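You operate a simulated robot arm through the tools that you are given. There is no shell and no other tool. Be economical: measure what you need, move in short steps, check, and stop when the job is done.

Carry out the task below with a simulated two-armed robot. There is one attempt and no reset: what you move stays moved.

Task
Put the squat brown bottle on the filling bench top away on the top of the steel island table. Then open the bottom drawer of the grey cupboard, take the small steel pan and leave it in the inside of the bottom drawer of the grey cupboard and shut the drawer again. Keep to this order. Set down upright: squat brown bottle, small steel pan.

Only the result counts: the job must be done as asked and must still hold three seconds after the hand-in. Knocking over, shifting, dropping, spilling or breaking anything else fails it.

Robot
Two 7-joint arms with three-finger grippers on one trunk, on a base that drives. Base frame: it is fixed to the floor where the robot stands at the start and does not move with it; the origin is under the middle of the robot, x ahead of it, y to its left, z up. Units: m, rad, N and s.
The left shoulder is at the start at [0.03, 0.124, 1.108], the right one opposite. With the tool pointing down near the work surface each hand reaches from about 0.1 to 0.78 m from the robot's upright axis, wherever it stands, measured 20 degrees to its own side. Places, roughly: bottom drawer of the grey cupboard [0.7, 2.2, 0.2]; inside of the bottom drawer of the grey cupboard [0.8, 2.2, 0.1]; squat brown bottle (5x5x10 cm) [0.7, 0.1, 0.9]; top of the steel island table [-1.4, 0.3, 0.8]. Payload 2.2 kg a hand.
Tool frame (each hand has its own): the origin (TCP) lies between the finger pads and is the grasp point; the fingertips stand 0.028 m ahead of it; z points along the fingers, y is the line along which they close. The gripper opens to 0.102 m. The gripper's body begins 0.071 m behind the TCP.
Orientation is that of the tool frame in the base frame, as a unit quaternion [x, y, z, w]. With the fingers straight down and closing along the base's y, the tool's x points along the base's -x, its y along +y and its z along -z.

Tools
- The arms move only by the tool drive_tool. It takes "left_moves", "right_moves" or both (then of equal length, played together; a hand with none holds still); each is one flat list of numbers, 6 for each row, row after row: the shift along the base's x, y, z in units of 50 mm (1.0 is 50 mm), then the turn, a rotation vector about the base's x, y, z in units of 8 degrees (1.0 is 8 degrees). In form: [dx, dy, dz, rx, ry, rz, dx, dy, dz, rx, ry, rz, ...]. A call has 1 to 8 rows; each row shifts and turns the commanded pose from where the row before left it. "left_claw" and "right_claw" are, for a hand that has rows, the gripper command, from -1 (shut) to 1 (fully open), values between in proportion, set as the call begins (left out, the last holds). A call with a number of a shift or a turn outside -1 to 1 is refused whole. A row lasts 0.2 s, in which the tool goes at most 0.05 m and 0.15 rad; a call with a longer step from one row to the next is refused whole, and so is a gripper value outside its range. A pose out of reach is approached as far as the arm can. The call stops where the force on the tool passes 40 N (or 10 N more than at its start, if that is more) or the arm is blocked; 0.2 s more then pass. The fingers move at their own pace and stop on an object; they squeeze with about 37 N. The grip force told is the motor's: it shows also when the fingers shut on nothing. Time passes only in rows, and 0.2 s behind the last, so rows that do not move let the fingers close. The reply holds the time, the measured pose of the TCP, the force on the tool along the base axes, the opening and the grip force, in the units named above and with some noise, with the torque about the TCP (base axes, N m) and any sound that the robot's microphone picked up, and new pictures: "show" is both (left out), scene, wrist or none (wrist: the cameras of the hands that moved).
- Cameras (640 x 400 px; columns grow to the right, rows downward): "scene" is now at [0.0231, -0.0134, 1.801]; the picture's right is [-0.28, -0.96, 0.00], its down [-0.90, 0.26, -0.36] and it looks along [0.35, -0.10, -0.93] (base axes); focal length 214 px, centre (320, 200). "left" rides on the left gripper at [0.072, 0.038, -0.086] in its tool frame; the picture's right is [-0.47, 0.89, 0.00], its down [-0.60, -0.32, -0.73] and it looks along [-0.65, -0.34, 0.68] (tool axes); focal length 256 px, centre (320, 200). "right" rides on the right gripper at [0.069, 0.044, -0.086] in its tool frame; the picture's right is [-0.53, 0.85, 0.00], its down [-0.58, -0.36, -0.73] and it looks along [-0.62, -0.39, 0.68] (tool axes); focal length 256 px, centre (320, 200). There is no depth. A picture from a camera that has moved, and an enlarged one, comes with that camera's place and axes in the base frame and with its lens.
- lift_body(by): slides the trunk up (or, below 0, down) by that many m; the arms and the scene camera ride with it, the base frame stays. It gives what a move gives, with no picture.
- base_move(legs): drives the robot by 1 to 6 legs, each [ahead, left, turn to the left] in m, m and rad, along the robot's own axes; the way and the turn of a leg run together, so that a leg with both is an arc; at most 1.5 m and 3.142 rad a leg. The arms and the cameras ride along, it lands a little off, and it stops where it bumps. It gives what a move gives, and a new picture of the scene camera.
- turn_head(pan, tilt): turns the head with the scene camera to pan (to the left, within 2.496 rad either way) and tilt (down, from -0.506 to 1.204), counted from straight ahead of the robot. It gives what a move gives, and a new picture of the scene camera.
- close_up(camera, box): a new picture of the part [left, top, right, bottom] of that camera's present view, enlarged. It takes no simulated time.
- job_done(): hands the job in; it is judged then, once.

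Go step by step. Nothing tells you exact positions but the pictures and the camera data: compare them with the known pose of the tool, close in by small moves and look again before you grip or let go. The budget is 165 turns and 260 pictures, counting those below and the enlarged ones. Unless the task says otherwise, let go and move clear before handing in, and close with one line.

The tools are called after ">>>" by a JSON object that holds its "op" and its "data". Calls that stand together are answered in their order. drive_tool: Moves the arms, as the interface text tells. Its arguments: {"type":"object","properties":{"left_moves":{"type":"array"},"left_claw":{"type":"number"},"right_moves":{"type":"array"},"right_claw":{"type":"number"},"show":{"type":"string","enum":["both","scene","wrist","none"]}},"required":[]} The other tools are called the same way: lift_body (by) slides the trunk up or down; base_move (legs) drives the base; turn_head (pan, tilt) turns the head that bears the scene camera; close_up (camera, box) takes an enlarged picture of a part of a camera's view; job_done () hands the job in.

At the start:

```text
time: 0.0
left_tool_pos: [0.3798, 0.5083, 1.1811]
left_ee_rot: [0.0, 1.0, -0.001, 0.001]
left_contact_force: [0.1, 0.8, -0.2]
left_torque: [-0.02, 0.02, 0.02]
left_gripper_width: 0.1021
left_gripper_force: 0.1
right_tool_pos: [0.3426, 0.0017, 1.184]
right_ee_rot: [0.001, 1.0, 0.0, 0.0]
right_contact_force: [0.4, 0.6, 0.1]
right_torque: [-0.02, 0.02, -0.02]
right_gripper_width: 0.102
right_gripper_force: 0.0
trunk travel left (down, up): [-0.35, 0.19]
robot x, y, heading: [0.0003, 0.0041, 0.0]
head pan, tilt: [-0.279, 1.201]
```

scene: 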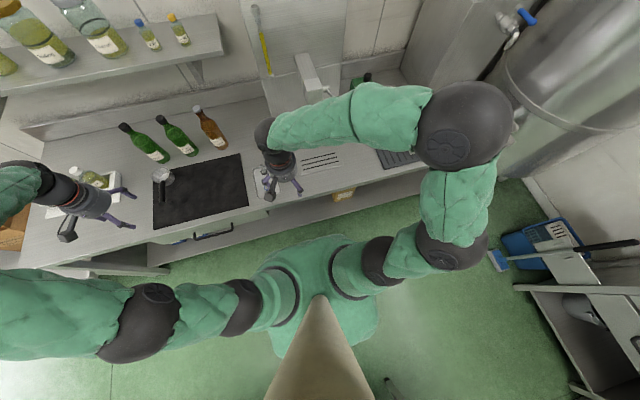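
right: 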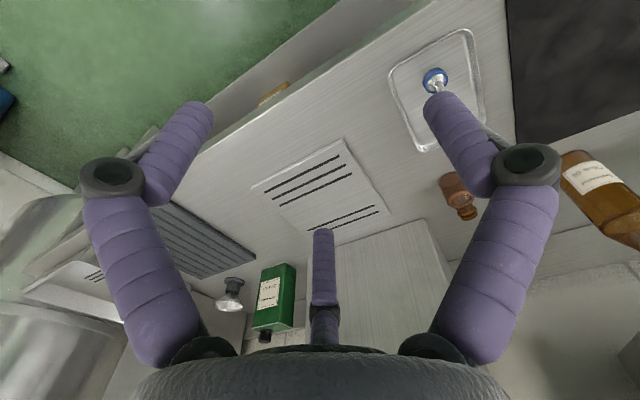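
left: 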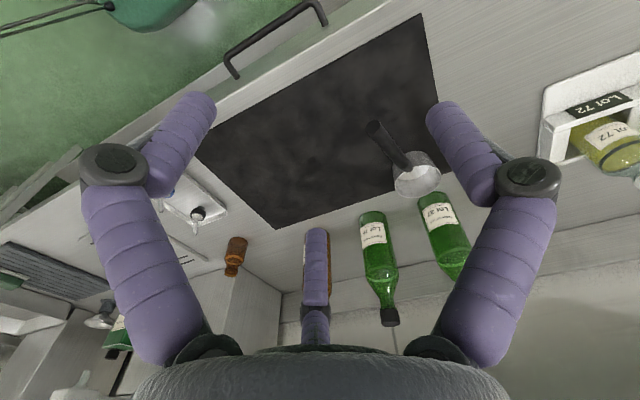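

The squat brown bottle looks to be near [0.72, 0.09] on a bench top at about z 0.88. I'll take a closer look at it and at the pan before moving.

>>> {"op": "close_up", "data": {"camera": "right", "box": [380, 40, 640, 260]}}

>>> {"op": "close_up", "data": {"camera": "left", "box": [160, 100, 480, 340]}}

>>> {"op": "turn_head", "data": {"pan": 0.3, "tilt": 0.6}}

```text
1.82 times, centred on (510, 150) of right
camera zoom: at [0.2731, 0.0462, 1.2708], right [0.53, 0.85, 0.0], down [0.58, -0.37, 0.73], along [0.62, -0.39, -0.68], focal length 465 px, centre (-26, 291)
```

zoom: 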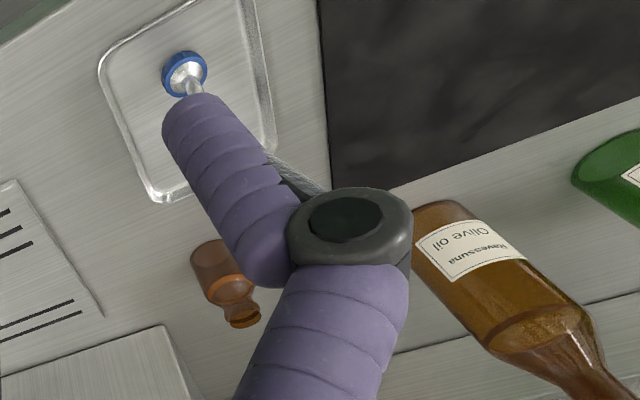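

```text
1.67 times, centred on (320, 220) of left
camera zoom: at [0.3084, 0.5455, 1.2683], right [0.47, 0.89, 0.0], down [0.6, -0.32, 0.73], along [0.65, -0.34, -0.68], focal length 427 px, centre (320, 167)
```

zoom: 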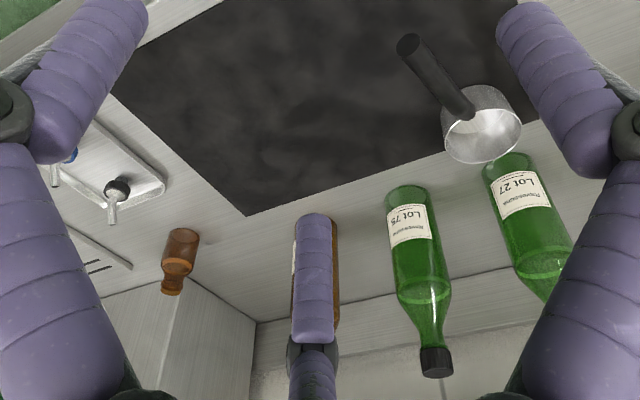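

```text
time: 1.0
left_tool_pos: [0.3792, 0.5076, 1.1811]
left_ee_rot: [0.0, 1.0, -0.001, 0.001]
left_contact_force: [0.2, 0.3, 1.0]
left_torque: [-0.01, -0.02, 0.02]
left_gripper_width: 0.1021
left_gripper_force: 0.0
right_tool_pos: [0.3416, 0.0022, 1.1846]
right_ee_rot: [0.0, 1.0, 0.001, 0.001]
right_contact_force: [0.2, 0.3, -0.6]
right_torque: [-0.05, 0.01, -0.02]
right_gripper_width: 0.102
right_gripper_force: 0.1
trunk travel left (down, up): [-0.35, 0.19]
robot x, y, heading: [-0.0026, -0.0012, -0.002]
head pan, tilt: [0.3, 0.6]
camera scene: at [0.0538, 0.028, 1.8455], right [0.29, -0.96, 0.0], down [-0.54, -0.17, -0.82], along [0.79, 0.24, -0.57], focal length 214 px, centre (320, 200)
```

scene: 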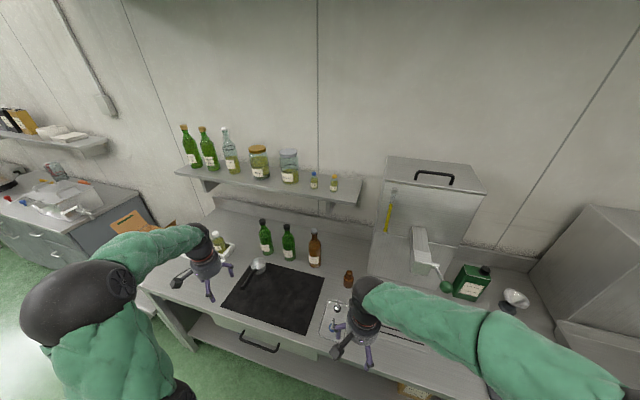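

The pan is near [0.69, 0.56] with its handle toward the robot, and the squat bottle is near [0.72, 0.085]. A shelf hangs over the back of the bench, so I'll move the right hand forward part of the way and look again.

>>> {"op": "drive_tool", "data": {"right_moves": [1, 0.4, 0, 0, 0, 0, 1, 0.4, 0, 0, 0, 0, 1, 0.4, 0, 0, 0, 0, 1, 0.2, 0, 0, 0, 0], "right_claw": 1}}

```text
refused: row 1 steps farther than a row can; nothing moved
```

The step was too long because the combined length counts, so I'll shorten it.

>>> {"op": "drive_tool", "data": {"right_moves": [0.9, 0.35, 0, 0, 0, 0, 0.9, 0.35, 0, 0, 0, 0, 0.9, 0.35, 0, 0, 0, 0, 0.9, 0.35, 0, 0, 0, 0], "right_claw": 1}}

```text
time: 2.0
left_tool_pos: [0.3804, 0.5092, 1.1806]
left_ee_rot: [0.0, 1.0, 0.0, 0.001]
left_contact_force: [-0.2, -0.2, -0.9]
left_torque: [-0.01, 0.04, 0.01]
left_gripper_width: 0.1018
left_gripper_force: 0.0
right_tool_pos: [0.5259, 0.0724, 1.1838]
right_ee_rot: [0.0, 1.0, 0.0, -0.001]
right_contact_force: [0.5, 0.3, 0.5]
right_torque: [-0.01, 0.03, 0.01]
right_gripper_width: 0.1021
right_gripper_force: 0.0
trunk travel left (down, up): [-0.35, 0.19]
robot x, y, heading: [-0.0017, 0.0031, 0.001]
head pan, tilt: [0.3, 0.6]
camera scene: at [0.0561, 0.0292, 1.8454], right [0.3, -0.96, 0.0], down [-0.54, -0.17, -0.82], along [0.79, 0.24, -0.57], focal length 214 px, centre (320, 200)
camera right: at [0.4574, 0.1157, 1.2695], right [0.53, 0.85, 0.0], down [0.58, -0.37, 0.73], along [0.62, -0.39, -0.68], focal length 256 px, centre (320, 200)
```

scene: 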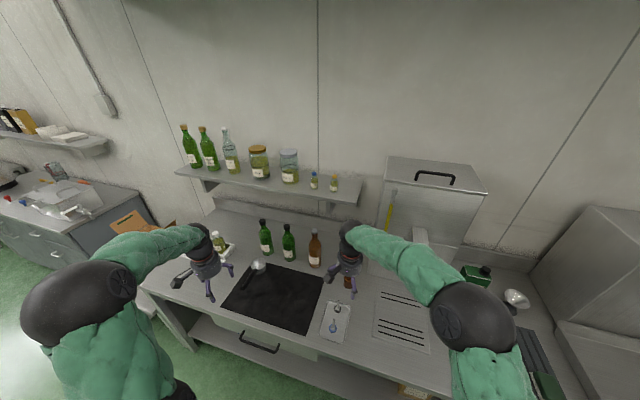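
right: 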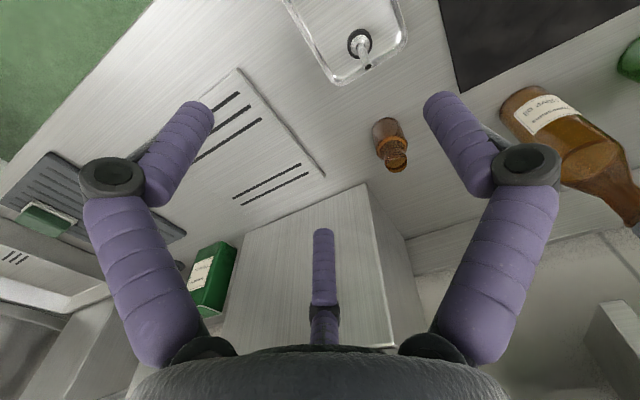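

The bottle measures [0.715, 0.085] with its top near z 0.98, and the shelf is well behind it. I'll move above it, then come down to just over its top.

>>> {"op": "drive_tool", "data": {"right_moves": [0.95, 0.06, 0, 0, 0, 0, 0.95, 0.06, 0, 0, 0, 0, 0.95, 0.06, 0, 0, 0, 0, 0.93, 0.06, 0, 0, 0, 0, 0, 0, -1, 0, 0, 0, 0, 0, -1, 0, 0, 0, 0, 0, -0.8, 0, 0, 0]}}

```text
time: 3.6
left_tool_pos: [0.3813, 0.5092, 1.1806]
left_ee_rot: [0.0, 1.0, 0.0, 0.0]
left_contact_force: [-0.1, 0.1, 0.8]
left_torque: [0.01, 0.05, -0.02]
left_gripper_width: 0.102
left_gripper_force: 0.1
right_tool_pos: [0.692, 0.0789, 1.0407]
right_ee_rot: [0.0, 1.0, 0.0, 0.0]
right_contact_force: [0.8, 0.0, -0.3]
right_torque: [0.0, 0.03, -0.02]
right_gripper_width: 0.1021
right_gripper_force: 0.1
right hand out of reach, approached as far as the arm can: row 4
trunk travel left (down, up): [-0.35, 0.19]
robot x, y, heading: [0.0004, -0.0005, 0.002]
head pan, tilt: [0.3, 0.6]
camera scene: at [0.0552, 0.029, 1.8455], right [0.3, -0.96, 0.0], down [-0.54, -0.17, -0.82], along [0.79, 0.24, -0.57], focal length 214 px, centre (320, 200)
camera right: at [0.6232, 0.1217, 1.1271], right [0.53, 0.85, 0.0], down [0.58, -0.37, 0.73], along [0.62, -0.39, -0.68], focal length 256 px, centre (320, 200)
```

scene: 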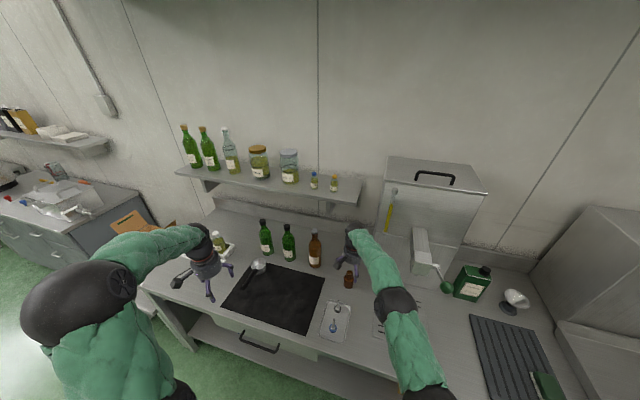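
right: 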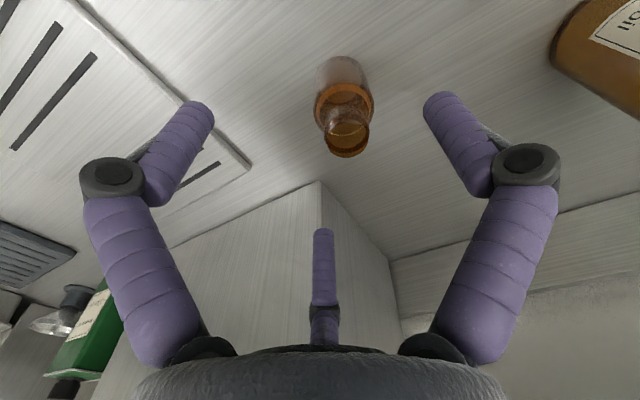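

The bottle is 2 cm ahead of the tool, at [0.713, 0.086]. I'll shift forward there and check before lowering.

>>> {"op": "drive_tool", "data": {"right_moves": [0.42, 0.14, 0, 0, 0, 0, 0, 0, -0.2, 0, 0, 0], "show": "wrist"}}

```text
time: 4.2
left_tool_pos: [0.38, 0.5084, 1.1831]
left_ee_rot: [0.0, 1.0, -0.001, 0.001]
left_contact_force: [0.4, -1.0, -0.3]
left_torque: [0.02, 0.01, -0.01]
left_gripper_width: 0.1022
left_gripper_force: 0.1
right_tool_pos: [0.7003, 0.0824, 1.0316]
right_ee_rot: [0.0, 1.0, 0.002, -0.001]
right_contact_force: [-1.1, 0.8, 0.4]
right_torque: [0.02, 0.02, 0.04]
right_gripper_width: 0.1019
right_gripper_force: 0.1
right hand out of reach, approached as far as the arm can: row 1
trunk travel left (down, up): [-0.35, 0.19]
robot x, y, heading: [0.0008, -0.0001, 0.001]
head pan, tilt: [0.3, 0.6]
camera right: at [0.632, 0.1254, 1.1185], right [0.53, 0.85, 0.0], down [0.58, -0.37, 0.73], along [0.62, -0.39, -0.68], focal length 256 px, centre (320, 200)
```

right: 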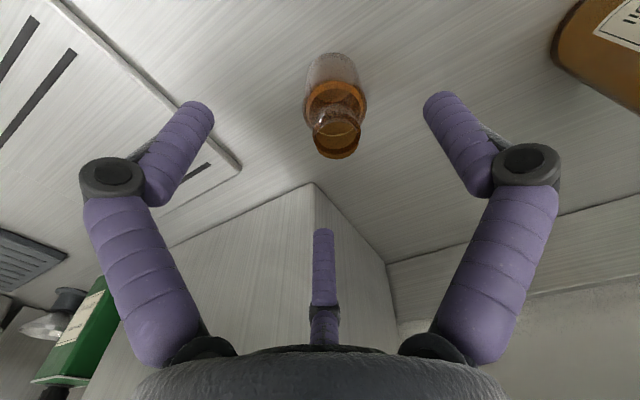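

The arm is at its reach limit, so I'll drive the base about 5 cm nearer.

>>> {"op": "base_move", "data": {"legs": [[0.05, 0, 0]]}}

```text
time: 5.1
left_tool_pos: [0.4308, 0.5086, 1.1807]
left_ee_rot: [0.001, 1.0, 0.0, 0.001]
left_contact_force: [1.4, -0.5, 0.8]
left_torque: [-0.05, 0.05, -0.01]
left_gripper_width: 0.102
left_gripper_force: 0.0
right_tool_pos: [0.7531, 0.0822, 1.0311]
right_ee_rot: [0.0, 1.0, 0.001, -0.001]
right_contact_force: [0.7, -1.1, -1.3]
right_torque: [0.03, 0.03, 0.0]
right_gripper_width: 0.102
right_gripper_force: 0.1
trunk travel left (down, up): [-0.35, 0.19]
robot x, y, heading: [0.049, 0.0013, 0.003]
head pan, tilt: [0.3, 0.6]
camera scene: at [0.1069, 0.0282, 1.8455], right [0.3, -0.96, 0.0], down [-0.54, -0.17, -0.82], along [0.79, 0.24, -0.57], focal length 214 px, centre (320, 200)
```

scene: 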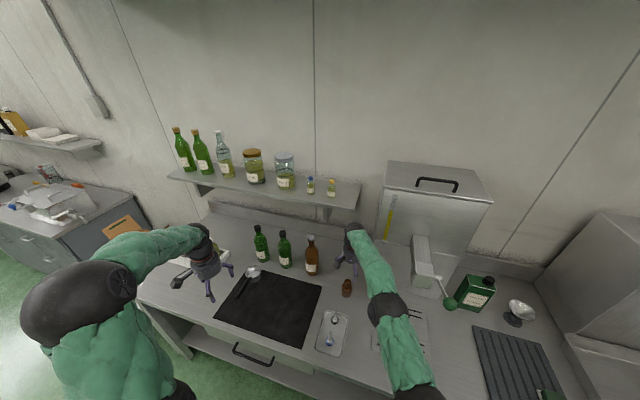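

The tool is now at x 0.753, so I'll shift back 4 cm and check the alignment.

>>> {"op": "drive_tool", "data": {"right_moves": [-0.8, 0.07, 0, 0, 0, 0, 0, 0, -0.4, 0, 0, 0], "show": "wrist"}}

```text
time: 5.7
left_tool_pos: [0.4335, 0.5102, 1.1791]
left_ee_rot: [-0.001, 1.0, -0.001, -0.001]
left_contact_force: [0.1, -0.5, 0.3]
left_torque: [-0.03, 0.07, 0.0]
left_gripper_width: 0.1018
left_gripper_force: 0.1
right_tool_pos: [0.713, 0.0864, 1.0113]
right_ee_rot: [0.0, 1.0, 0.001, -0.002]
right_contact_force: [0.1, 0.0, 0.2]
right_torque: [-0.04, 0.06, -0.02]
right_gripper_width: 0.102
right_gripper_force: 0.1
trunk travel left (down, up): [-0.35, 0.19]
robot x, y, heading: [0.051, -0.0012, 0.004]
head pan, tilt: [0.3, 0.6]
camera right: at [0.6449, 0.1298, 1.0976], right [0.53, 0.85, 0.0], down [0.58, -0.37, 0.73], along [0.62, -0.39, -0.68], focal length 256 px, centre (320, 200)
```

right: 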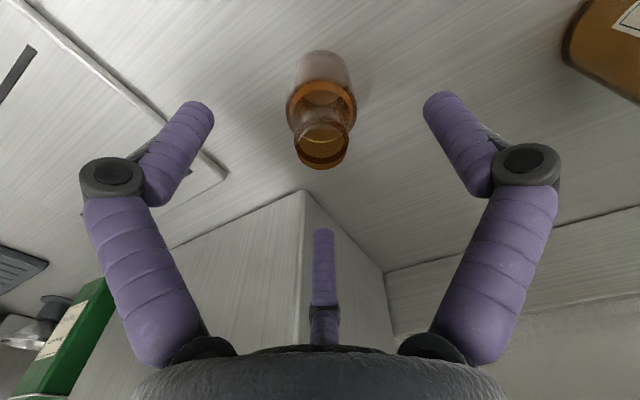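

The tool is lined up over the bottle within a few mm. I'll lower to z 0.925 and close.

>>> {"op": "drive_tool", "data": {"right_moves": [0, 0, -0.6, 0, 0, 0, 0, 0, -0.6, 0, 0, 0, 0, 0, -0.52, 0, 0, 0], "show": "wrist"}}

```text
time: 6.5
left_tool_pos: [0.4305, 0.5095, 1.1808]
left_ee_rot: [0.0, 1.0, 0.001, 0.0]
left_contact_force: [0.6, -0.5, 0.3]
left_torque: [-0.07, 0.01, 0.01]
left_gripper_width: 0.1021
left_gripper_force: 0.0
right_tool_pos: [0.7114, 0.0865, 0.9269]
right_ee_rot: [0.0, 1.0, 0.001, 0.0]
right_contact_force: [0.5, -0.3, 0.4]
right_torque: [-0.01, 0.04, -0.01]
right_gripper_width: 0.102
right_gripper_force: 0.1
trunk travel left (down, up): [-0.35, 0.19]
robot x, y, heading: [0.0467, -0.0005, 0.001]
head pan, tilt: [0.3, 0.6]
camera right: at [0.6424, 0.1307, 1.0122], right [0.53, 0.85, 0.0], down [0.58, -0.37, 0.73], along [0.62, -0.39, -0.68], focal length 256 px, centre (320, 200)
```

right: 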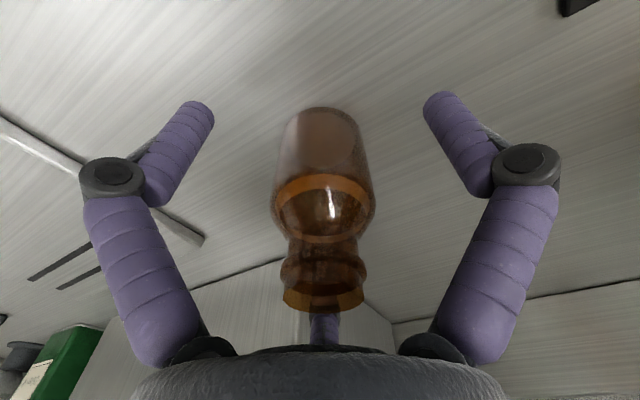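

The fingers straddle the body. I'll go 8 mm lower and close.

>>> {"op": "drive_tool", "data": {"right_moves": [0, 0, -0.16, 0, 0, 0], "show": "none"}}

>>> {"op": "drive_tool", "data": {"right_moves": [0, 0, 0, 0, 0, 0, 0, 0, 0, 0, 0, 0, 0, 0, 0, 0, 0, 0], "right_claw": -1, "show": "wrist"}}

```text
time: 6.9
left_tool_pos: [0.4301, 0.5095, 1.1813]
left_ee_rot: [0.0, 1.0, 0.0, 0.001]
left_contact_force: [-0.8, -0.7, -0.6]
left_torque: [-0.01, 0.05, 0.0]
left_gripper_width: 0.1021
left_gripper_force: 0.0
right_tool_pos: [0.7099, 0.0856, 0.9176]
right_ee_rot: [-0.001, 1.0, 0.001, -0.001]
right_contact_force: [-0.1, -0.8, 0.0]
right_torque: [-0.01, 0.02, 0.03]
right_gripper_width: 0.102
right_gripper_force: 0.1
trunk travel left (down, up): [-0.35, 0.19]
robot x, y, heading: [0.0482, 0.0005, -0.001]
head pan, tilt: [0.3, 0.6]
```

```text
time: 7.7
left_tool_pos: [0.4291, 0.5083, 1.1818]
left_ee_rot: [0.0, 1.0, 0.0, 0.0]
left_contact_force: [-1.0, 0.7, -0.2]
left_torque: [0.03, -0.02, 0.0]
left_gripper_width: 0.102
left_gripper_force: 0.0
right_tool_pos: [0.7105, 0.0864, 0.9208]
right_ee_rot: [0.0, 1.0, 0.001, 0.001]
right_contact_force: [0.0, -0.2, 6.4]
right_torque: [-0.07, 0.08, 0.02]
right_gripper_width: 0.0479
right_gripper_force: 37.4
trunk travel left (down, up): [-0.35, 0.19]
robot x, y, heading: [0.0527, 0.0033, 0.0]
head pan, tilt: [0.3, 0.6]
camera right: at [0.6417, 0.1295, 1.0057], right [0.53, 0.85, 0.0], down [0.58, -0.37, 0.73], along [0.62, -0.39, -0.68], focal length 256 px, centre (320, 200)
```

right: 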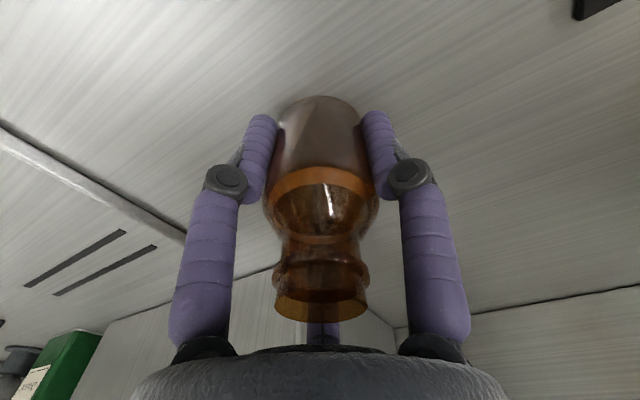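

The bottle is gripped at 0.048 m. Next is a gentle lift straight up.

>>> {"op": "drive_tool", "data": {"right_moves": [0, 0, 0.3, 0, 0, 0, 0, 0, 0.5, 0, 0, 0, 0, 0, 0.6, 0, 0, 0, 0, 0, 0.6, 0, 0, 0, 0, 0, 0.6, 0, 0, 0, 0, 0, 0.4, 0, 0, 0, 0, 0, 0.2, 0, 0, 0]}}

```text
time: 9.3
left_tool_pos: [0.4299, 0.5085, 1.1821]
left_ee_rot: [0.0, 1.0, -0.001, 0.0]
left_contact_force: [0.3, 0.3, -0.4]
left_torque: [-0.01, -0.04, 0.01]
left_gripper_width: 0.102
left_gripper_force: 0.0
right_tool_pos: [0.71, 0.0856, 1.0777]
right_ee_rot: [0.0, 1.0, 0.001, 0.0]
right_contact_force: [0.7, 0.3, -1.7]
right_torque: [0.02, 0.01, -0.04]
right_gripper_width: 0.048
right_gripper_force: 37.1
trunk travel left (down, up): [-0.35, 0.19]
robot x, y, heading: [0.0515, 0.004, -0.005]
head pan, tilt: [0.3, 0.6]
camera scene: at [0.1042, 0.0281, 1.8455], right [0.3, -0.96, 0.0], down [-0.54, -0.17, -0.82], along [0.79, 0.24, -0.57], focal length 214 px, centre (320, 200)
camera right: at [0.6413, 0.1291, 1.164], right [0.53, 0.85, 0.0], down [0.58, -0.37, 0.73], along [0.62, -0.39, -0.68], focal length 256 px, centre (320, 200)
```

scene: 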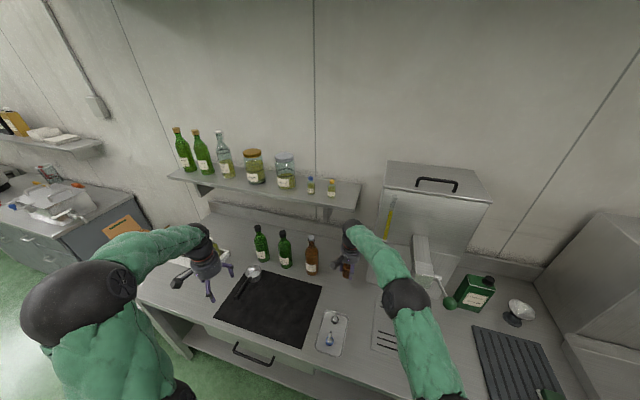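
right: 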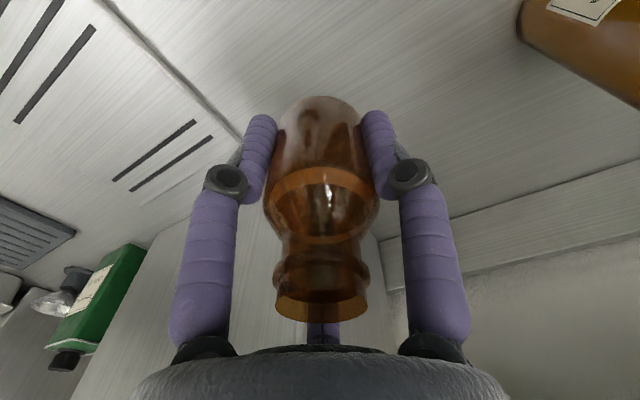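

The bottle is lifted cleanly. I'll retract toward the robot and raise a bit, then look around behind for the island table.

>>> {"op": "drive_tool", "data": {"right_moves": [-0.3, -0.05, 0.2, 0, 0, 0, -0.7, -0.1, 0.3, 0, 0, 0, -0.8, -0.1, 0.3, 0, 0, 0, -0.8, -0.1, 0.2, 0, 0, 0, -0.8, -0.1, 0.2, 0, 0, 0, -0.8, -0.1, 0.2, 0, 0, 0, -0.7, -0.1, 0.1, 0, 0, 0, -0.3, 0, 0, 0, 0, 0], "show": "none"}}

>>> {"op": "turn_head", "data": {"pan": 2.45, "tilt": 0.5}}

>>> {"op": "turn_head", "data": {"pan": 1.3, "tilt": 0.5}}

>>> {"op": "turn_head", "data": {"pan": -2.45, "tilt": 0.5}}

```text
time: 11.1
left_tool_pos: [0.4301, 0.5084, 1.1818]
left_ee_rot: [0.0, 1.0, 0.001, 0.001]
left_contact_force: [-0.3, -0.6, -0.8]
left_torque: [0.02, -0.02, 0.01]
left_gripper_width: 0.1021
left_gripper_force: 0.0
right_tool_pos: [0.4513, 0.0512, 1.1548]
right_ee_rot: [-0.001, 1.0, 0.0, 0.0]
right_contact_force: [-0.4, 0.1, -1.9]
right_torque: [0.01, 0.01, 0.02]
right_gripper_width: 0.0478
right_gripper_force: 36.5
trunk travel left (down, up): [-0.35, 0.19]
robot x, y, heading: [0.0485, 0.0007, -0.001]
head pan, tilt: [0.3, 0.6]
```

```text
time: 13.2
left_tool_pos: [0.4296, 0.5079, 1.1818]
left_ee_rot: [0.0, 1.0, 0.0, 0.001]
left_contact_force: [0.4, 0.2, 0.0]
left_torque: [0.01, -0.02, 0.0]
left_gripper_width: 0.1019
left_gripper_force: 0.1
right_tool_pos: [0.4504, 0.0521, 1.1537]
right_ee_rot: [0.0, 1.0, 0.001, 0.001]
right_contact_force: [-1.8, 0.0, -0.4]
right_torque: [0.03, 0.05, -0.01]
right_gripper_width: 0.0479
right_gripper_force: 36.8
trunk travel left (down, up): [-0.35, 0.19]
robot x, y, heading: [0.0483, -0.0013, -0.0]
head pan, tilt: [2.45, 0.499]
camera scene: at [-0.0504, 0.06, 1.8547], right [0.64, 0.77, 0.0], down [0.37, -0.31, -0.88], along [-0.68, 0.56, -0.48], focal length 214 px, centre (320, 200)
```

scene: 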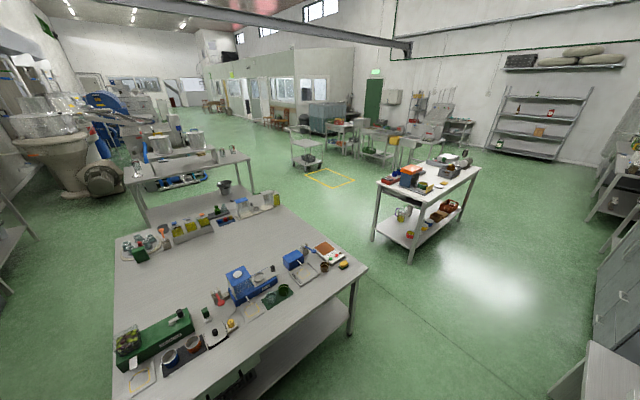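

```text
time: 14.5
left_tool_pos: [0.4291, 0.5087, 1.181]
left_ee_rot: [0.0, 1.0, 0.0, 0.0]
left_contact_force: [0.1, 0.6, -0.2]
left_torque: [-0.02, 0.0, 0.02]
left_gripper_width: 0.1019
left_gripper_force: 0.1
right_tool_pos: [0.4503, 0.0514, 1.1538]
right_ee_rot: [0.0, 1.0, 0.0, 0.0]
right_contact_force: [-0.2, -0.7, -1.7]
right_torque: [0.01, 0.05, -0.02]
right_gripper_width: 0.0483
right_gripper_force: 36.5
trunk travel left (down, up): [-0.35, 0.19]
robot x, y, heading: [0.0502, -0.0052, 0.0]
head pan, tilt: [1.3, 0.499]
camera scene: at [0.0439, 0.0897, 1.8547], right [0.96, -0.27, 0.0], down [-0.13, -0.46, -0.88], along [0.23, 0.85, -0.48], focal length 214 px, centre (320, 200)
```

scene: 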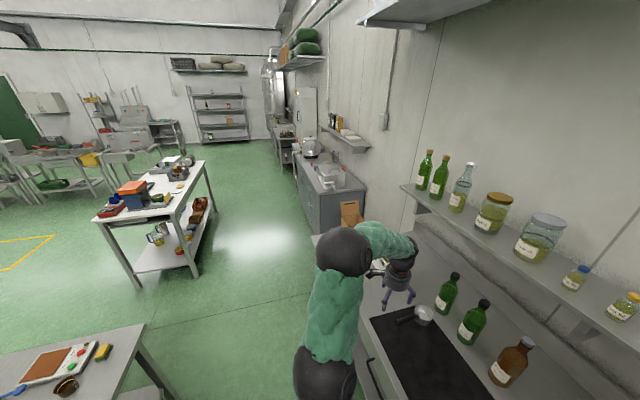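

```text
time: 17.6
left_tool_pos: [0.4296, 0.509, 1.1815]
left_ee_rot: [0.0, 1.0, 0.0, 0.0]
left_contact_force: [0.1, 0.4, -0.1]
left_torque: [0.01, 0.01, 0.02]
left_gripper_width: 0.102
left_gripper_force: 0.0
right_tool_pos: [0.4507, 0.0515, 1.154]
right_ee_rot: [0.0, 1.0, 0.001, 0.0]
right_contact_force: [-0.9, -0.2, -0.8]
right_torque: [0.01, 0.01, -0.03]
right_gripper_width: 0.048
right_gripper_force: 37.3
trunk travel left (down, up): [-0.35, 0.19]
robot x, y, heading: [0.0512, -0.0043, -0.001]
head pan, tilt: [-2.45, 0.499]
camera scene: at [-0.0504, -0.0561, 1.8547], right [-0.64, 0.77, 0.0], down [0.37, 0.31, -0.88], along [-0.68, -0.56, -0.48], focal length 214 px, centre (320, 200)
```

scene: 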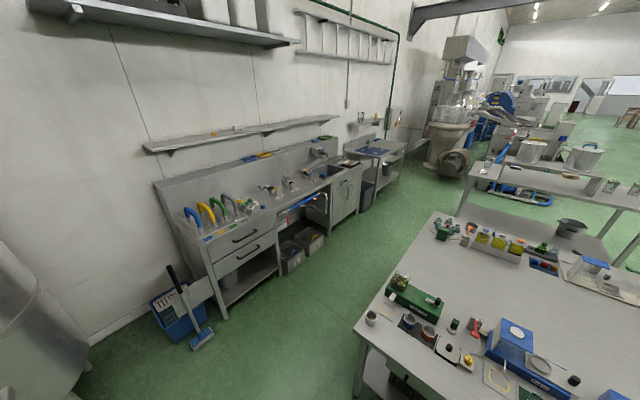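

The island table spans roughly x -1.9 to -0.6, y -0.3 to 0.9, with a clear area in its middle. I'll turn the robot around to face it and look down at it.

>>> {"op": "base_move", "data": {"legs": [[0, 0, 1.57], [0, 0, 1.57]]}}

>>> {"op": "turn_head", "data": {"pan": -0.2, "tilt": 0.6}}

```text
time: 25.6
left_tool_pos: [-0.3574, -0.4867, 1.181]
left_ee_rot: [1.0, -0.028, -0.001, -0.001]
left_contact_force: [0.0, -1.1, -0.4]
left_torque: [0.01, 0.04, 0.02]
left_gripper_width: 0.1022
left_gripper_force: 0.1
right_tool_pos: [-0.354, -0.0296, 1.1542]
right_ee_rot: [1.0, -0.028, 0.001, 0.002]
right_contact_force: [0.2, -0.4, -0.5]
right_torque: [-0.01, 0.02, 0.01]
right_gripper_width: 0.0479
right_gripper_force: 36.9
trunk travel left (down, up): [-0.35, 0.19]
robot x, y, heading: [0.0491, -0.001, 3.086]
head pan, tilt: [-2.45, 0.499]
camera scene: at [0.1522, 0.0538, 1.8547], right [0.59, -0.8, 0.0], down [-0.39, -0.28, -0.88], along [0.71, 0.52, -0.48], focal length 214 px, centre (320, 200)
```

scene: 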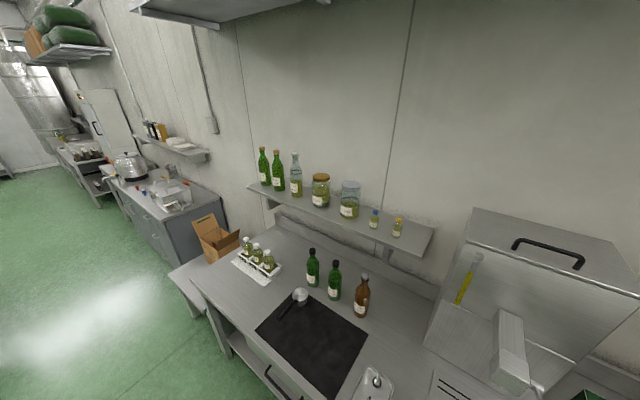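

```text
time: 27.6
left_tool_pos: [-0.3566, -0.4867, 1.1813]
left_ee_rot: [1.0, -0.027, 0.0, 0.0]
left_contact_force: [0.1, 0.6, 0.0]
left_torque: [0.01, 0.03, -0.01]
left_gripper_width: 0.102
left_gripper_force: 0.1
right_tool_pos: [-0.3533, -0.0292, 1.1532]
right_ee_rot: [1.0, -0.028, 0.0, 0.002]
right_contact_force: [0.5, -0.6, -0.7]
right_torque: [-0.02, -0.02, -0.01]
right_gripper_width: 0.048
right_gripper_force: 36.5
trunk travel left (down, up): [-0.35, 0.19]
robot x, y, heading: [0.0515, -0.0015, 3.087]
head pan, tilt: [-0.201, 0.6]
camera scene: at [-0.0066, 0.0224, 1.8456], right [0.25, 0.97, 0.0], down [0.55, -0.14, -0.82], along [-0.8, 0.21, -0.57], focal length 214 px, centre (320, 200)
```

scene: 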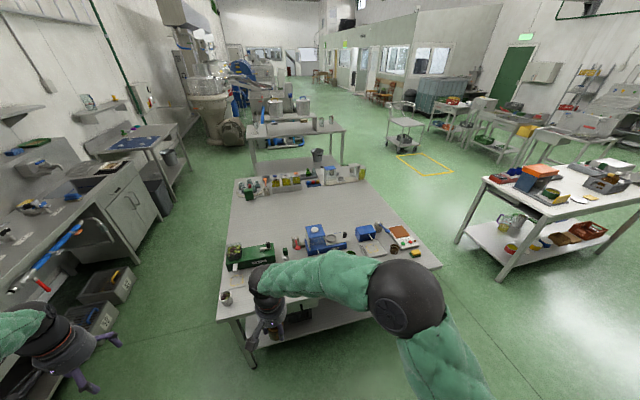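

The middle of the table is free, with a row of items near the front edge. I'll zoom in to find a reachable gap.

>>> {"op": "close_up", "data": {"camera": "scene", "box": [200, 160, 460, 322]}}

```text
2.46 times, centred on (330, 241) of scene
camera zoom: at [-0.0066, 0.0224, 1.8456], right [0.25, 0.97, 0.0], down [0.55, -0.14, -0.82], along [-0.8, 0.21, -0.57], focal length 528 px, centre (295, 99)
```

zoom: 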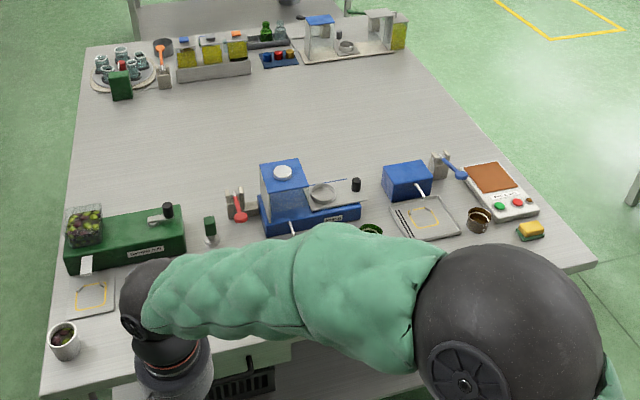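

I'll check the front strip of the table with the right wrist camera and estimate the table's geometry.

>>> {"op": "drive_tool", "data": {"right_moves": [0, 0, 0, 0, 0, 0], "show": "wrist"}}

```text
time: 28.1
left_tool_pos: [-0.3575, -0.4871, 1.1828]
left_ee_rot: [1.0, -0.029, 0.001, 0.0]
left_contact_force: [0.3, 0.3, -0.4]
left_torque: [0.03, 0.0, -0.04]
left_gripper_width: 0.1016
left_gripper_force: 0.1
right_tool_pos: [-0.3528, -0.0288, 1.1539]
right_ee_rot: [1.0, -0.027, 0.0, 0.001]
right_contact_force: [0.6, 0.5, -0.9]
right_torque: [0.01, -0.02, 0.01]
right_gripper_width: 0.0479
right_gripper_force: 36.6
trunk travel left (down, up): [-0.35, 0.19]
robot x, y, heading: [0.0521, 0.0003, 3.081]
head pan, tilt: [-0.201, 0.6]
camera right: at [-0.2865, -0.0766, 1.2399], right [-0.58, -0.81, 0.0], down [-0.56, 0.4, 0.73], along [-0.6, 0.42, -0.68], focal length 256 px, centre (320, 200)
```

right: 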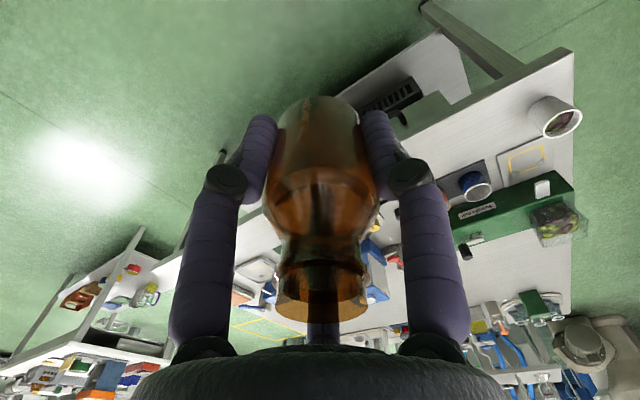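

The table top is probably at z≈0.8 with its front edge near x -0.64. My arm hides the front strip, so I'll shift sideways to the robot's right for a clear view.

>>> {"op": "base_move", "data": {"legs": [[0, -0.45, 0.055]]}}

```text
time: 30.8
left_tool_pos: [-0.3177, -0.0605, 1.1825]
left_ee_rot: [1.0, 0.001, 0.0, 0.0]
left_contact_force: [0.0, -0.4, -0.5]
left_torque: [0.0, -0.03, -0.01]
left_gripper_width: 0.1018
left_gripper_force: 0.1
right_tool_pos: [-0.3386, 0.3976, 1.1536]
right_ee_rot: [1.0, 0.002, 0.0, 0.001]
right_contact_force: [1.0, -0.3, -0.8]
right_torque: [-0.04, 0.01, -0.02]
right_gripper_width: 0.0479
right_gripper_force: 37.2
trunk travel left (down, up): [-0.35, 0.19]
robot x, y, heading: [0.0622, 0.446, -3.139]
head pan, tilt: [-0.201, 0.6]
camera scene: at [0.0042, 0.4687, 1.8456], right [0.2, 0.98, 0.0], down [0.55, -0.11, -0.82], along [-0.81, 0.16, -0.57], focal length 214 px, centre (320, 200)
```

scene: 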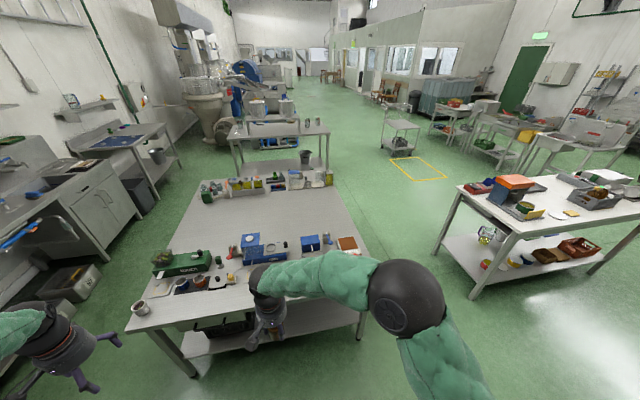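

>>> {"op": "close_up", "data": {"camera": "scene", "box": [120, 200, 280, 330]}}

>>> {"op": "drive_tool", "data": {"right_moves": [0, 0, 0, 0, 0, 0], "left_moves": [0, 0, 0, 0, 0, 0], "show": "wrist"}}

```text
3.08 times, centred on (200, 265) of scene
camera zoom: at [0.0042, 0.4687, 1.8456], right [0.2, 0.98, 0.0], down [0.55, -0.11, -0.82], along [-0.81, 0.16, -0.57], focal length 660 px, centre (689, 0)
```

zoom: 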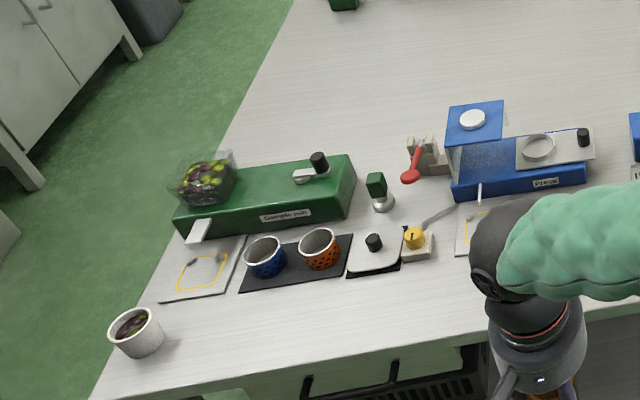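

```text
time: 31.2
left_tool_pos: [-0.3161, -0.0613, 1.1825]
left_ee_rot: [1.0, 0.001, 0.0, 0.0]
left_contact_force: [-0.1, 0.1, -0.1]
left_torque: [0.0, -0.02, 0.01]
left_gripper_width: 0.102
left_gripper_force: 0.0
right_tool_pos: [-0.3381, 0.3974, 1.1514]
right_ee_rot: [1.0, 0.001, 0.0, 0.001]
right_contact_force: [0.2, 0.0, -1.4]
right_torque: [-0.01, 0.03, -0.03]
right_gripper_width: 0.0479
right_gripper_force: 36.9
trunk travel left (down, up): [-0.35, 0.19]
robot x, y, heading: [0.0637, 0.4479, -3.135]
head pan, tilt: [-0.201, 0.6]
camera right: at [-0.2694, 0.3526, 1.2397], right [-0.53, -0.85, 0.0], down [-0.58, 0.36, 0.73], along [-0.62, 0.39, -0.68], focal length 256 px, centre (320, 200)
camera left: at [-0.2428, -0.1, 1.2679], right [-0.46, -0.89, 0.0], down [-0.6, 0.32, 0.73], along [-0.65, 0.34, -0.68], focal length 256 px, centre (320, 200)
```

right: 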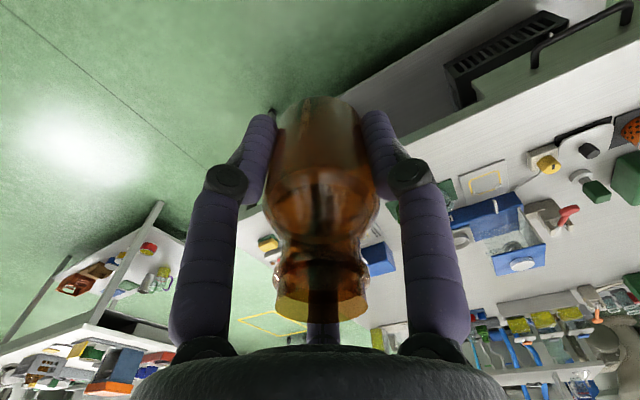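
left: 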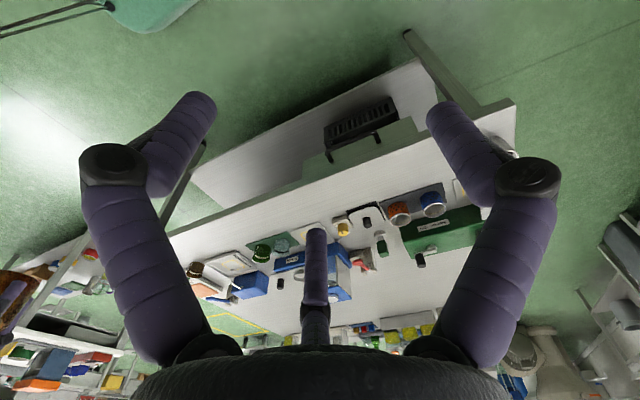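

There is a clear strip along the front edge, and [-0.67, 0.12] at top z≈0.79 looks free. I'll drive back left and a little ahead so the right hand reaches it comfortably.

>>> {"op": "base_move", "data": {"legs": [[0, 0.38, 0], [0.15, 0, 0]]}}

```text
time: 34.6
left_tool_pos: [-0.4622, -0.447, 1.1817]
left_ee_rot: [1.0, 0.005, -0.001, 0.001]
left_contact_force: [0.4, 0.3, 0.6]
left_torque: [0.04, 0.01, -0.03]
left_gripper_width: 0.1021
left_gripper_force: 0.0
right_tool_pos: [-0.4877, 0.0094, 1.1527]
right_ee_rot: [1.0, 0.004, 0.001, 0.0]
right_contact_force: [-0.4, 0.3, -0.4]
right_torque: [0.0, -0.01, 0.01]
right_gripper_width: 0.0483
right_gripper_force: 37.0
trunk travel left (down, up): [-0.35, 0.19]
robot x, y, heading: [-0.0845, 0.0669, -3.132]
head pan, tilt: [-0.201, 0.6]
camera scene: at [-0.1467, 0.083, 1.8455], right [0.19, 0.98, 0.0], down [0.56, -0.11, -0.82], along [-0.81, 0.16, -0.57], focal length 214 px, centre (320, 200)
```

scene: 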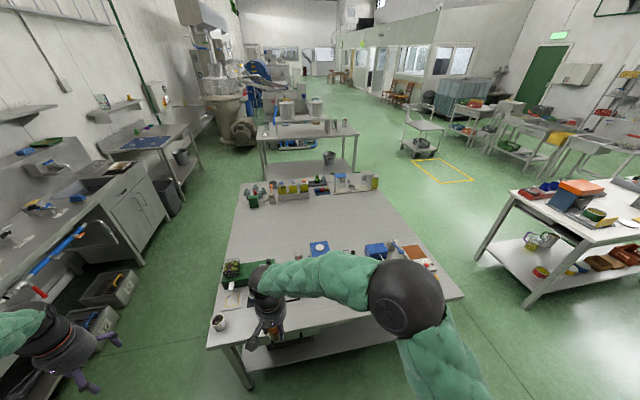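

Now I'll bring the hand over the chosen spot and look before descending.

>>> {"op": "drive_tool", "data": {"right_moves": [-0.5, 0.3, 0, 0, 0, 0, -0.73, 0.44, 0, 0, 0, 0, -0.73, 0.44, 0, 0, 0, 0, -0.73, 0.44, 0, 0, 0, 0, -0.6, 0.35, 0, 0, 0, 0, -0.35, 0.23, 0, 0, 0, 0, 0, 0, -0.6, 0, 0, 0, 0, 0, -0.6, 0, 0, 0]}}

>>> {"op": "turn_head", "data": {"pan": 0.0, "tilt": 1.0}}

```text
time: 36.4
left_tool_pos: [-0.4635, -0.4482, 1.1816]
left_ee_rot: [1.0, 0.004, 0.0, 0.0]
left_contact_force: [1.5, 0.3, 0.6]
left_torque: [0.01, -0.05, -0.02]
left_gripper_width: 0.1021
left_gripper_force: 0.3
right_tool_pos: [-0.6692, 0.1166, 1.0945]
right_ee_rot: [1.0, 0.004, 0.001, 0.001]
right_contact_force: [0.4, -0.2, 0.0]
right_torque: [0.03, -0.04, -0.04]
right_gripper_width: 0.0481
right_gripper_force: 36.8
trunk travel left (down, up): [-0.35, 0.19]
robot x, y, heading: [-0.0911, 0.0675, -3.133]
head pan, tilt: [-0.201, 0.6]
camera scene: at [-0.1458, 0.0831, 1.8455], right [0.19, 0.98, 0.0], down [0.56, -0.11, -0.82], along [-0.81, 0.16, -0.57], focal length 214 px, centre (320, 200)
camera right: at [-0.6002, 0.075, 1.1796], right [-0.53, -0.85, 0.0], down [-0.58, 0.36, 0.73], along [-0.62, 0.38, -0.68], focal length 256 px, centre (320, 200)
```

scene: 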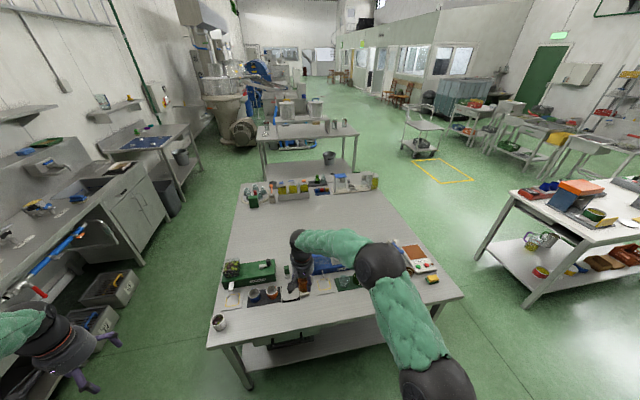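
right: 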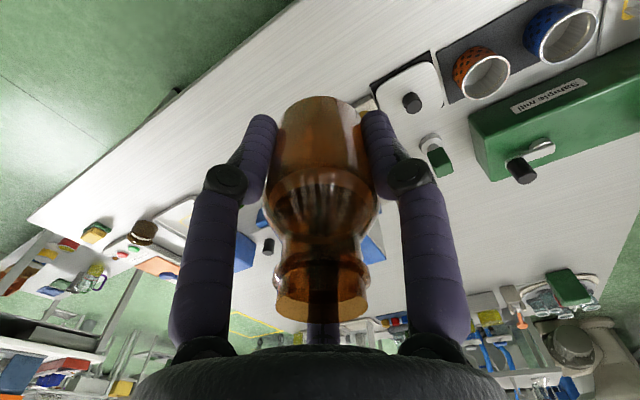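

```text
time: 37.2
left_tool_pos: [-0.4624, -0.447, 1.1822]
left_ee_rot: [1.0, 0.004, 0.0, 0.0]
left_contact_force: [-0.2, -0.2, 0.1]
left_torque: [-0.03, -0.02, 0.02]
left_gripper_width: 0.102
left_gripper_force: 0.1
right_tool_pos: [-0.6692, 0.1183, 1.0937]
right_ee_rot: [1.0, 0.004, 0.001, 0.001]
right_contact_force: [-0.4, -0.5, -0.7]
right_torque: [0.0, -0.02, -0.03]
right_gripper_width: 0.0479
right_gripper_force: 37.4
trunk travel left (down, up): [-0.35, 0.19]
robot x, y, heading: [-0.0885, 0.0651, -3.129]
head pan, tilt: [0.0, 1.0]
camera scene: at [-0.1283, 0.0656, 1.8136], right [-0.01, 1.0, 0.0], down [0.84, 0.01, -0.54], along [-0.54, 0.0, -0.84], focal length 214 px, centre (320, 200)
```

scene: 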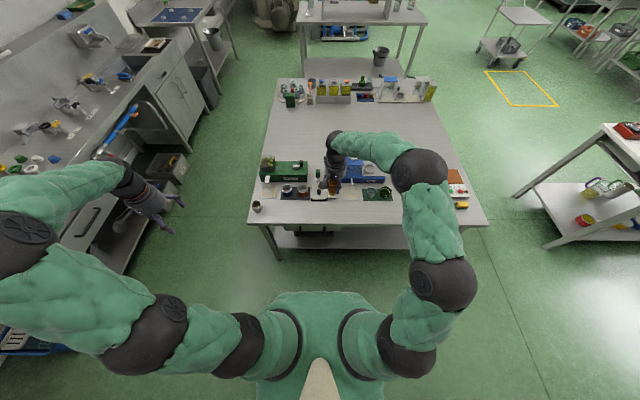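

The table edge is closer to x -0.645 and the pads begin at x -0.78, so I'll aim for x -0.715. I'll shift there and descend part way.

>>> {"op": "drive_tool", "data": {"right_moves": [-0.45, 0, 0, 0, 0, 0, -0.47, 0, 0, 0, 0, 0, 0, 0, -0.6, 0, 0, 0, 0, 0, -0.8, 0, 0, 0, 0, 0, -0.8, 0, 0, 0, 0, 0, -0.8, 0, 0, 0, 0, 0, -0.8, 0, 0, 0]}}

>>> {"op": "close_up", "data": {"camera": "scene", "box": [240, 120, 440, 245]}}

```text
time: 38.8
left_tool_pos: [-0.4629, -0.4477, 1.1807]
left_ee_rot: [1.0, 0.004, 0.0, 0.0]
left_contact_force: [0.0, 0.4, 0.2]
left_torque: [-0.01, -0.03, -0.02]
left_gripper_width: 0.102
left_gripper_force: 0.1
right_tool_pos: [-0.7169, 0.1201, 0.9046]
right_ee_rot: [1.0, 0.004, 0.0, 0.001]
right_contact_force: [-0.2, 0.0, -0.2]
right_torque: [0.01, -0.09, -0.01]
right_gripper_width: 0.0481
right_gripper_force: 36.8
trunk travel left (down, up): [-0.35, 0.19]
robot x, y, heading: [-0.0865, 0.063, -3.134]
head pan, tilt: [0.0, 1.0]
camera scene: at [-0.1292, 0.0656, 1.8135], right [-0.01, 1.0, 0.0], down [0.84, 0.01, -0.54], along [-0.54, 0.0, -0.84], focal length 214 px, centre (320, 200)
camera right: at [-0.6469, 0.0772, 0.99], right [-0.53, -0.85, 0.0], down [-0.58, 0.36, 0.73], along [-0.62, 0.38, -0.68], focal length 256 px, centre (320, 200)
```

scene: 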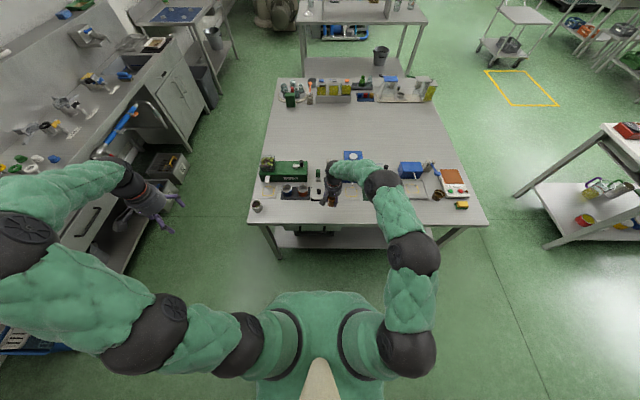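
right: 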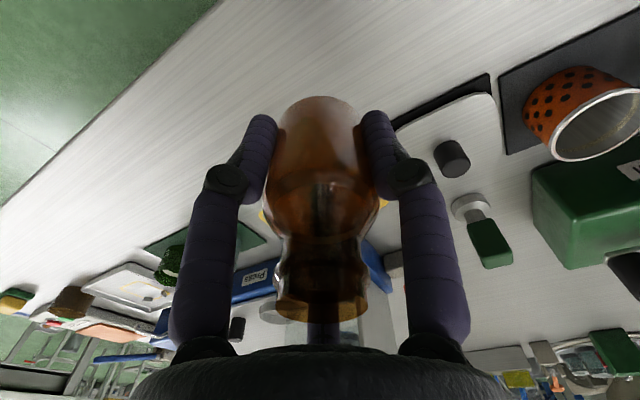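

```text
3.20 times, centred on (340, 182) of scene
camera zoom: at [-0.1292, 0.0656, 1.8135], right [-0.01, 1.0, 0.0], down [0.84, 0.01, -0.54], along [-0.54, 0.0, -0.84], focal length 686 px, centre (256, 256)
```

zoom: 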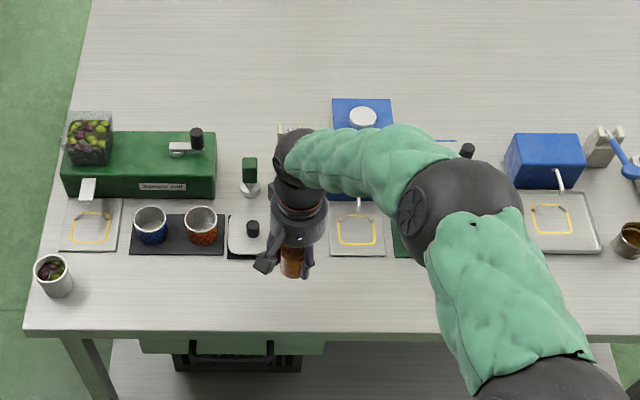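

The spot below is clear. I'll continue down, then feel for contact in small steps.

>>> {"op": "drive_tool", "data": {"right_moves": [0, 0, -0.5, 0, 0, 0, 0, 0, -0.5, 0, 0, 0], "show": "wrist"}}

```text
time: 39.4
left_tool_pos: [-0.4622, -0.4484, 1.1827]
left_ee_rot: [1.0, 0.004, 0.001, 0.001]
left_contact_force: [0.0, 0.4, -0.2]
left_torque: [0.01, 0.0, -0.02]
left_gripper_width: 0.1019
left_gripper_force: 0.1
right_tool_pos: [-0.7155, 0.1193, 0.8537]
right_ee_rot: [1.0, 0.004, 0.0, 0.001]
right_contact_force: [-0.9, 0.5, -0.6]
right_torque: [-0.03, 0.0, 0.01]
right_gripper_width: 0.048
right_gripper_force: 37.1
trunk travel left (down, up): [-0.35, 0.19]
robot x, y, heading: [-0.0891, 0.0636, -3.132]
head pan, tilt: [0.0, 1.0]
camera right: at [-0.6462, 0.0756, 0.9401], right [-0.53, -0.85, 0.0], down [-0.58, 0.36, 0.73], along [-0.62, 0.38, -0.68], focal length 256 px, centre (320, 200)
```

right: 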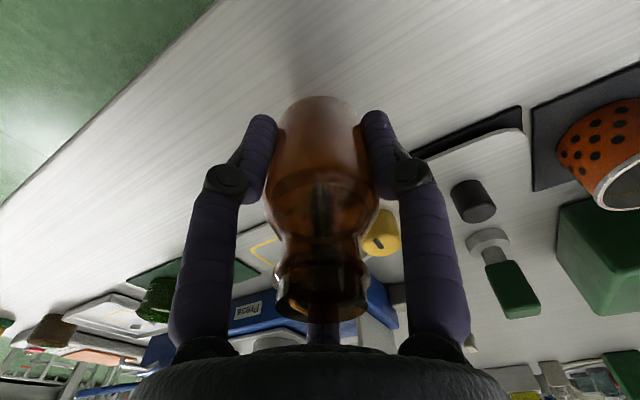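

>>> {"op": "drive_tool", "data": {"right_moves": [0, 0, -0.15, 0, 0, 0, 0, 0, -0.15, 0, 0, 0], "show": "none"}}

>>> {"op": "drive_tool", "data": {"right_moves": [0, 0, -0.1, 0, 0, 0], "show": "wrist"}}

```text
time: 40.0
left_tool_pos: [-0.4631, -0.4471, 1.1804]
left_ee_rot: [1.0, 0.004, 0.0, 0.0]
left_contact_force: [0.8, 0.2, -0.3]
left_torque: [-0.02, 0.0, 0.0]
left_gripper_width: 0.1017
left_gripper_force: 0.1
right_tool_pos: [-0.7153, 0.1189, 0.838]
right_ee_rot: [1.0, 0.004, -0.001, 0.0]
right_contact_force: [0.0, -0.1, -1.1]
right_torque: [-0.04, 0.01, 0.01]
right_gripper_width: 0.0478
right_gripper_force: 37.3
trunk travel left (down, up): [-0.35, 0.19]
robot x, y, heading: [-0.0879, 0.0651, -3.132]
head pan, tilt: [0.0, 1.0]
```

```text
time: 40.4
left_tool_pos: [-0.4626, -0.4485, 1.1809]
left_ee_rot: [1.0, 0.005, 0.0, -0.001]
left_contact_force: [0.8, 0.0, -0.5]
left_torque: [0.03, 0.01, -0.01]
left_gripper_width: 0.1019
left_gripper_force: 0.1
right_tool_pos: [-0.7155, 0.1184, 0.8344]
right_ee_rot: [1.0, 0.004, 0.0, 0.001]
right_contact_force: [-0.2, 0.0, -1.3]
right_torque: [0.02, -0.01, -0.01]
right_gripper_width: 0.0479
right_gripper_force: 37.2
trunk travel left (down, up): [-0.35, 0.19]
robot x, y, heading: [-0.0882, 0.0632, -3.136]
head pan, tilt: [0.0, 1.0]
camera right: at [-0.646, 0.0761, 0.9202], right [-0.53, -0.85, 0.0], down [-0.58, 0.36, 0.73], along [-0.62, 0.38, -0.68], focal length 256 px, centre (320, 200)
```

right: 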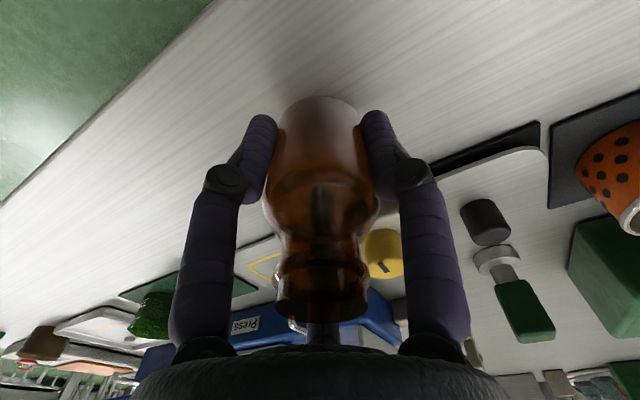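

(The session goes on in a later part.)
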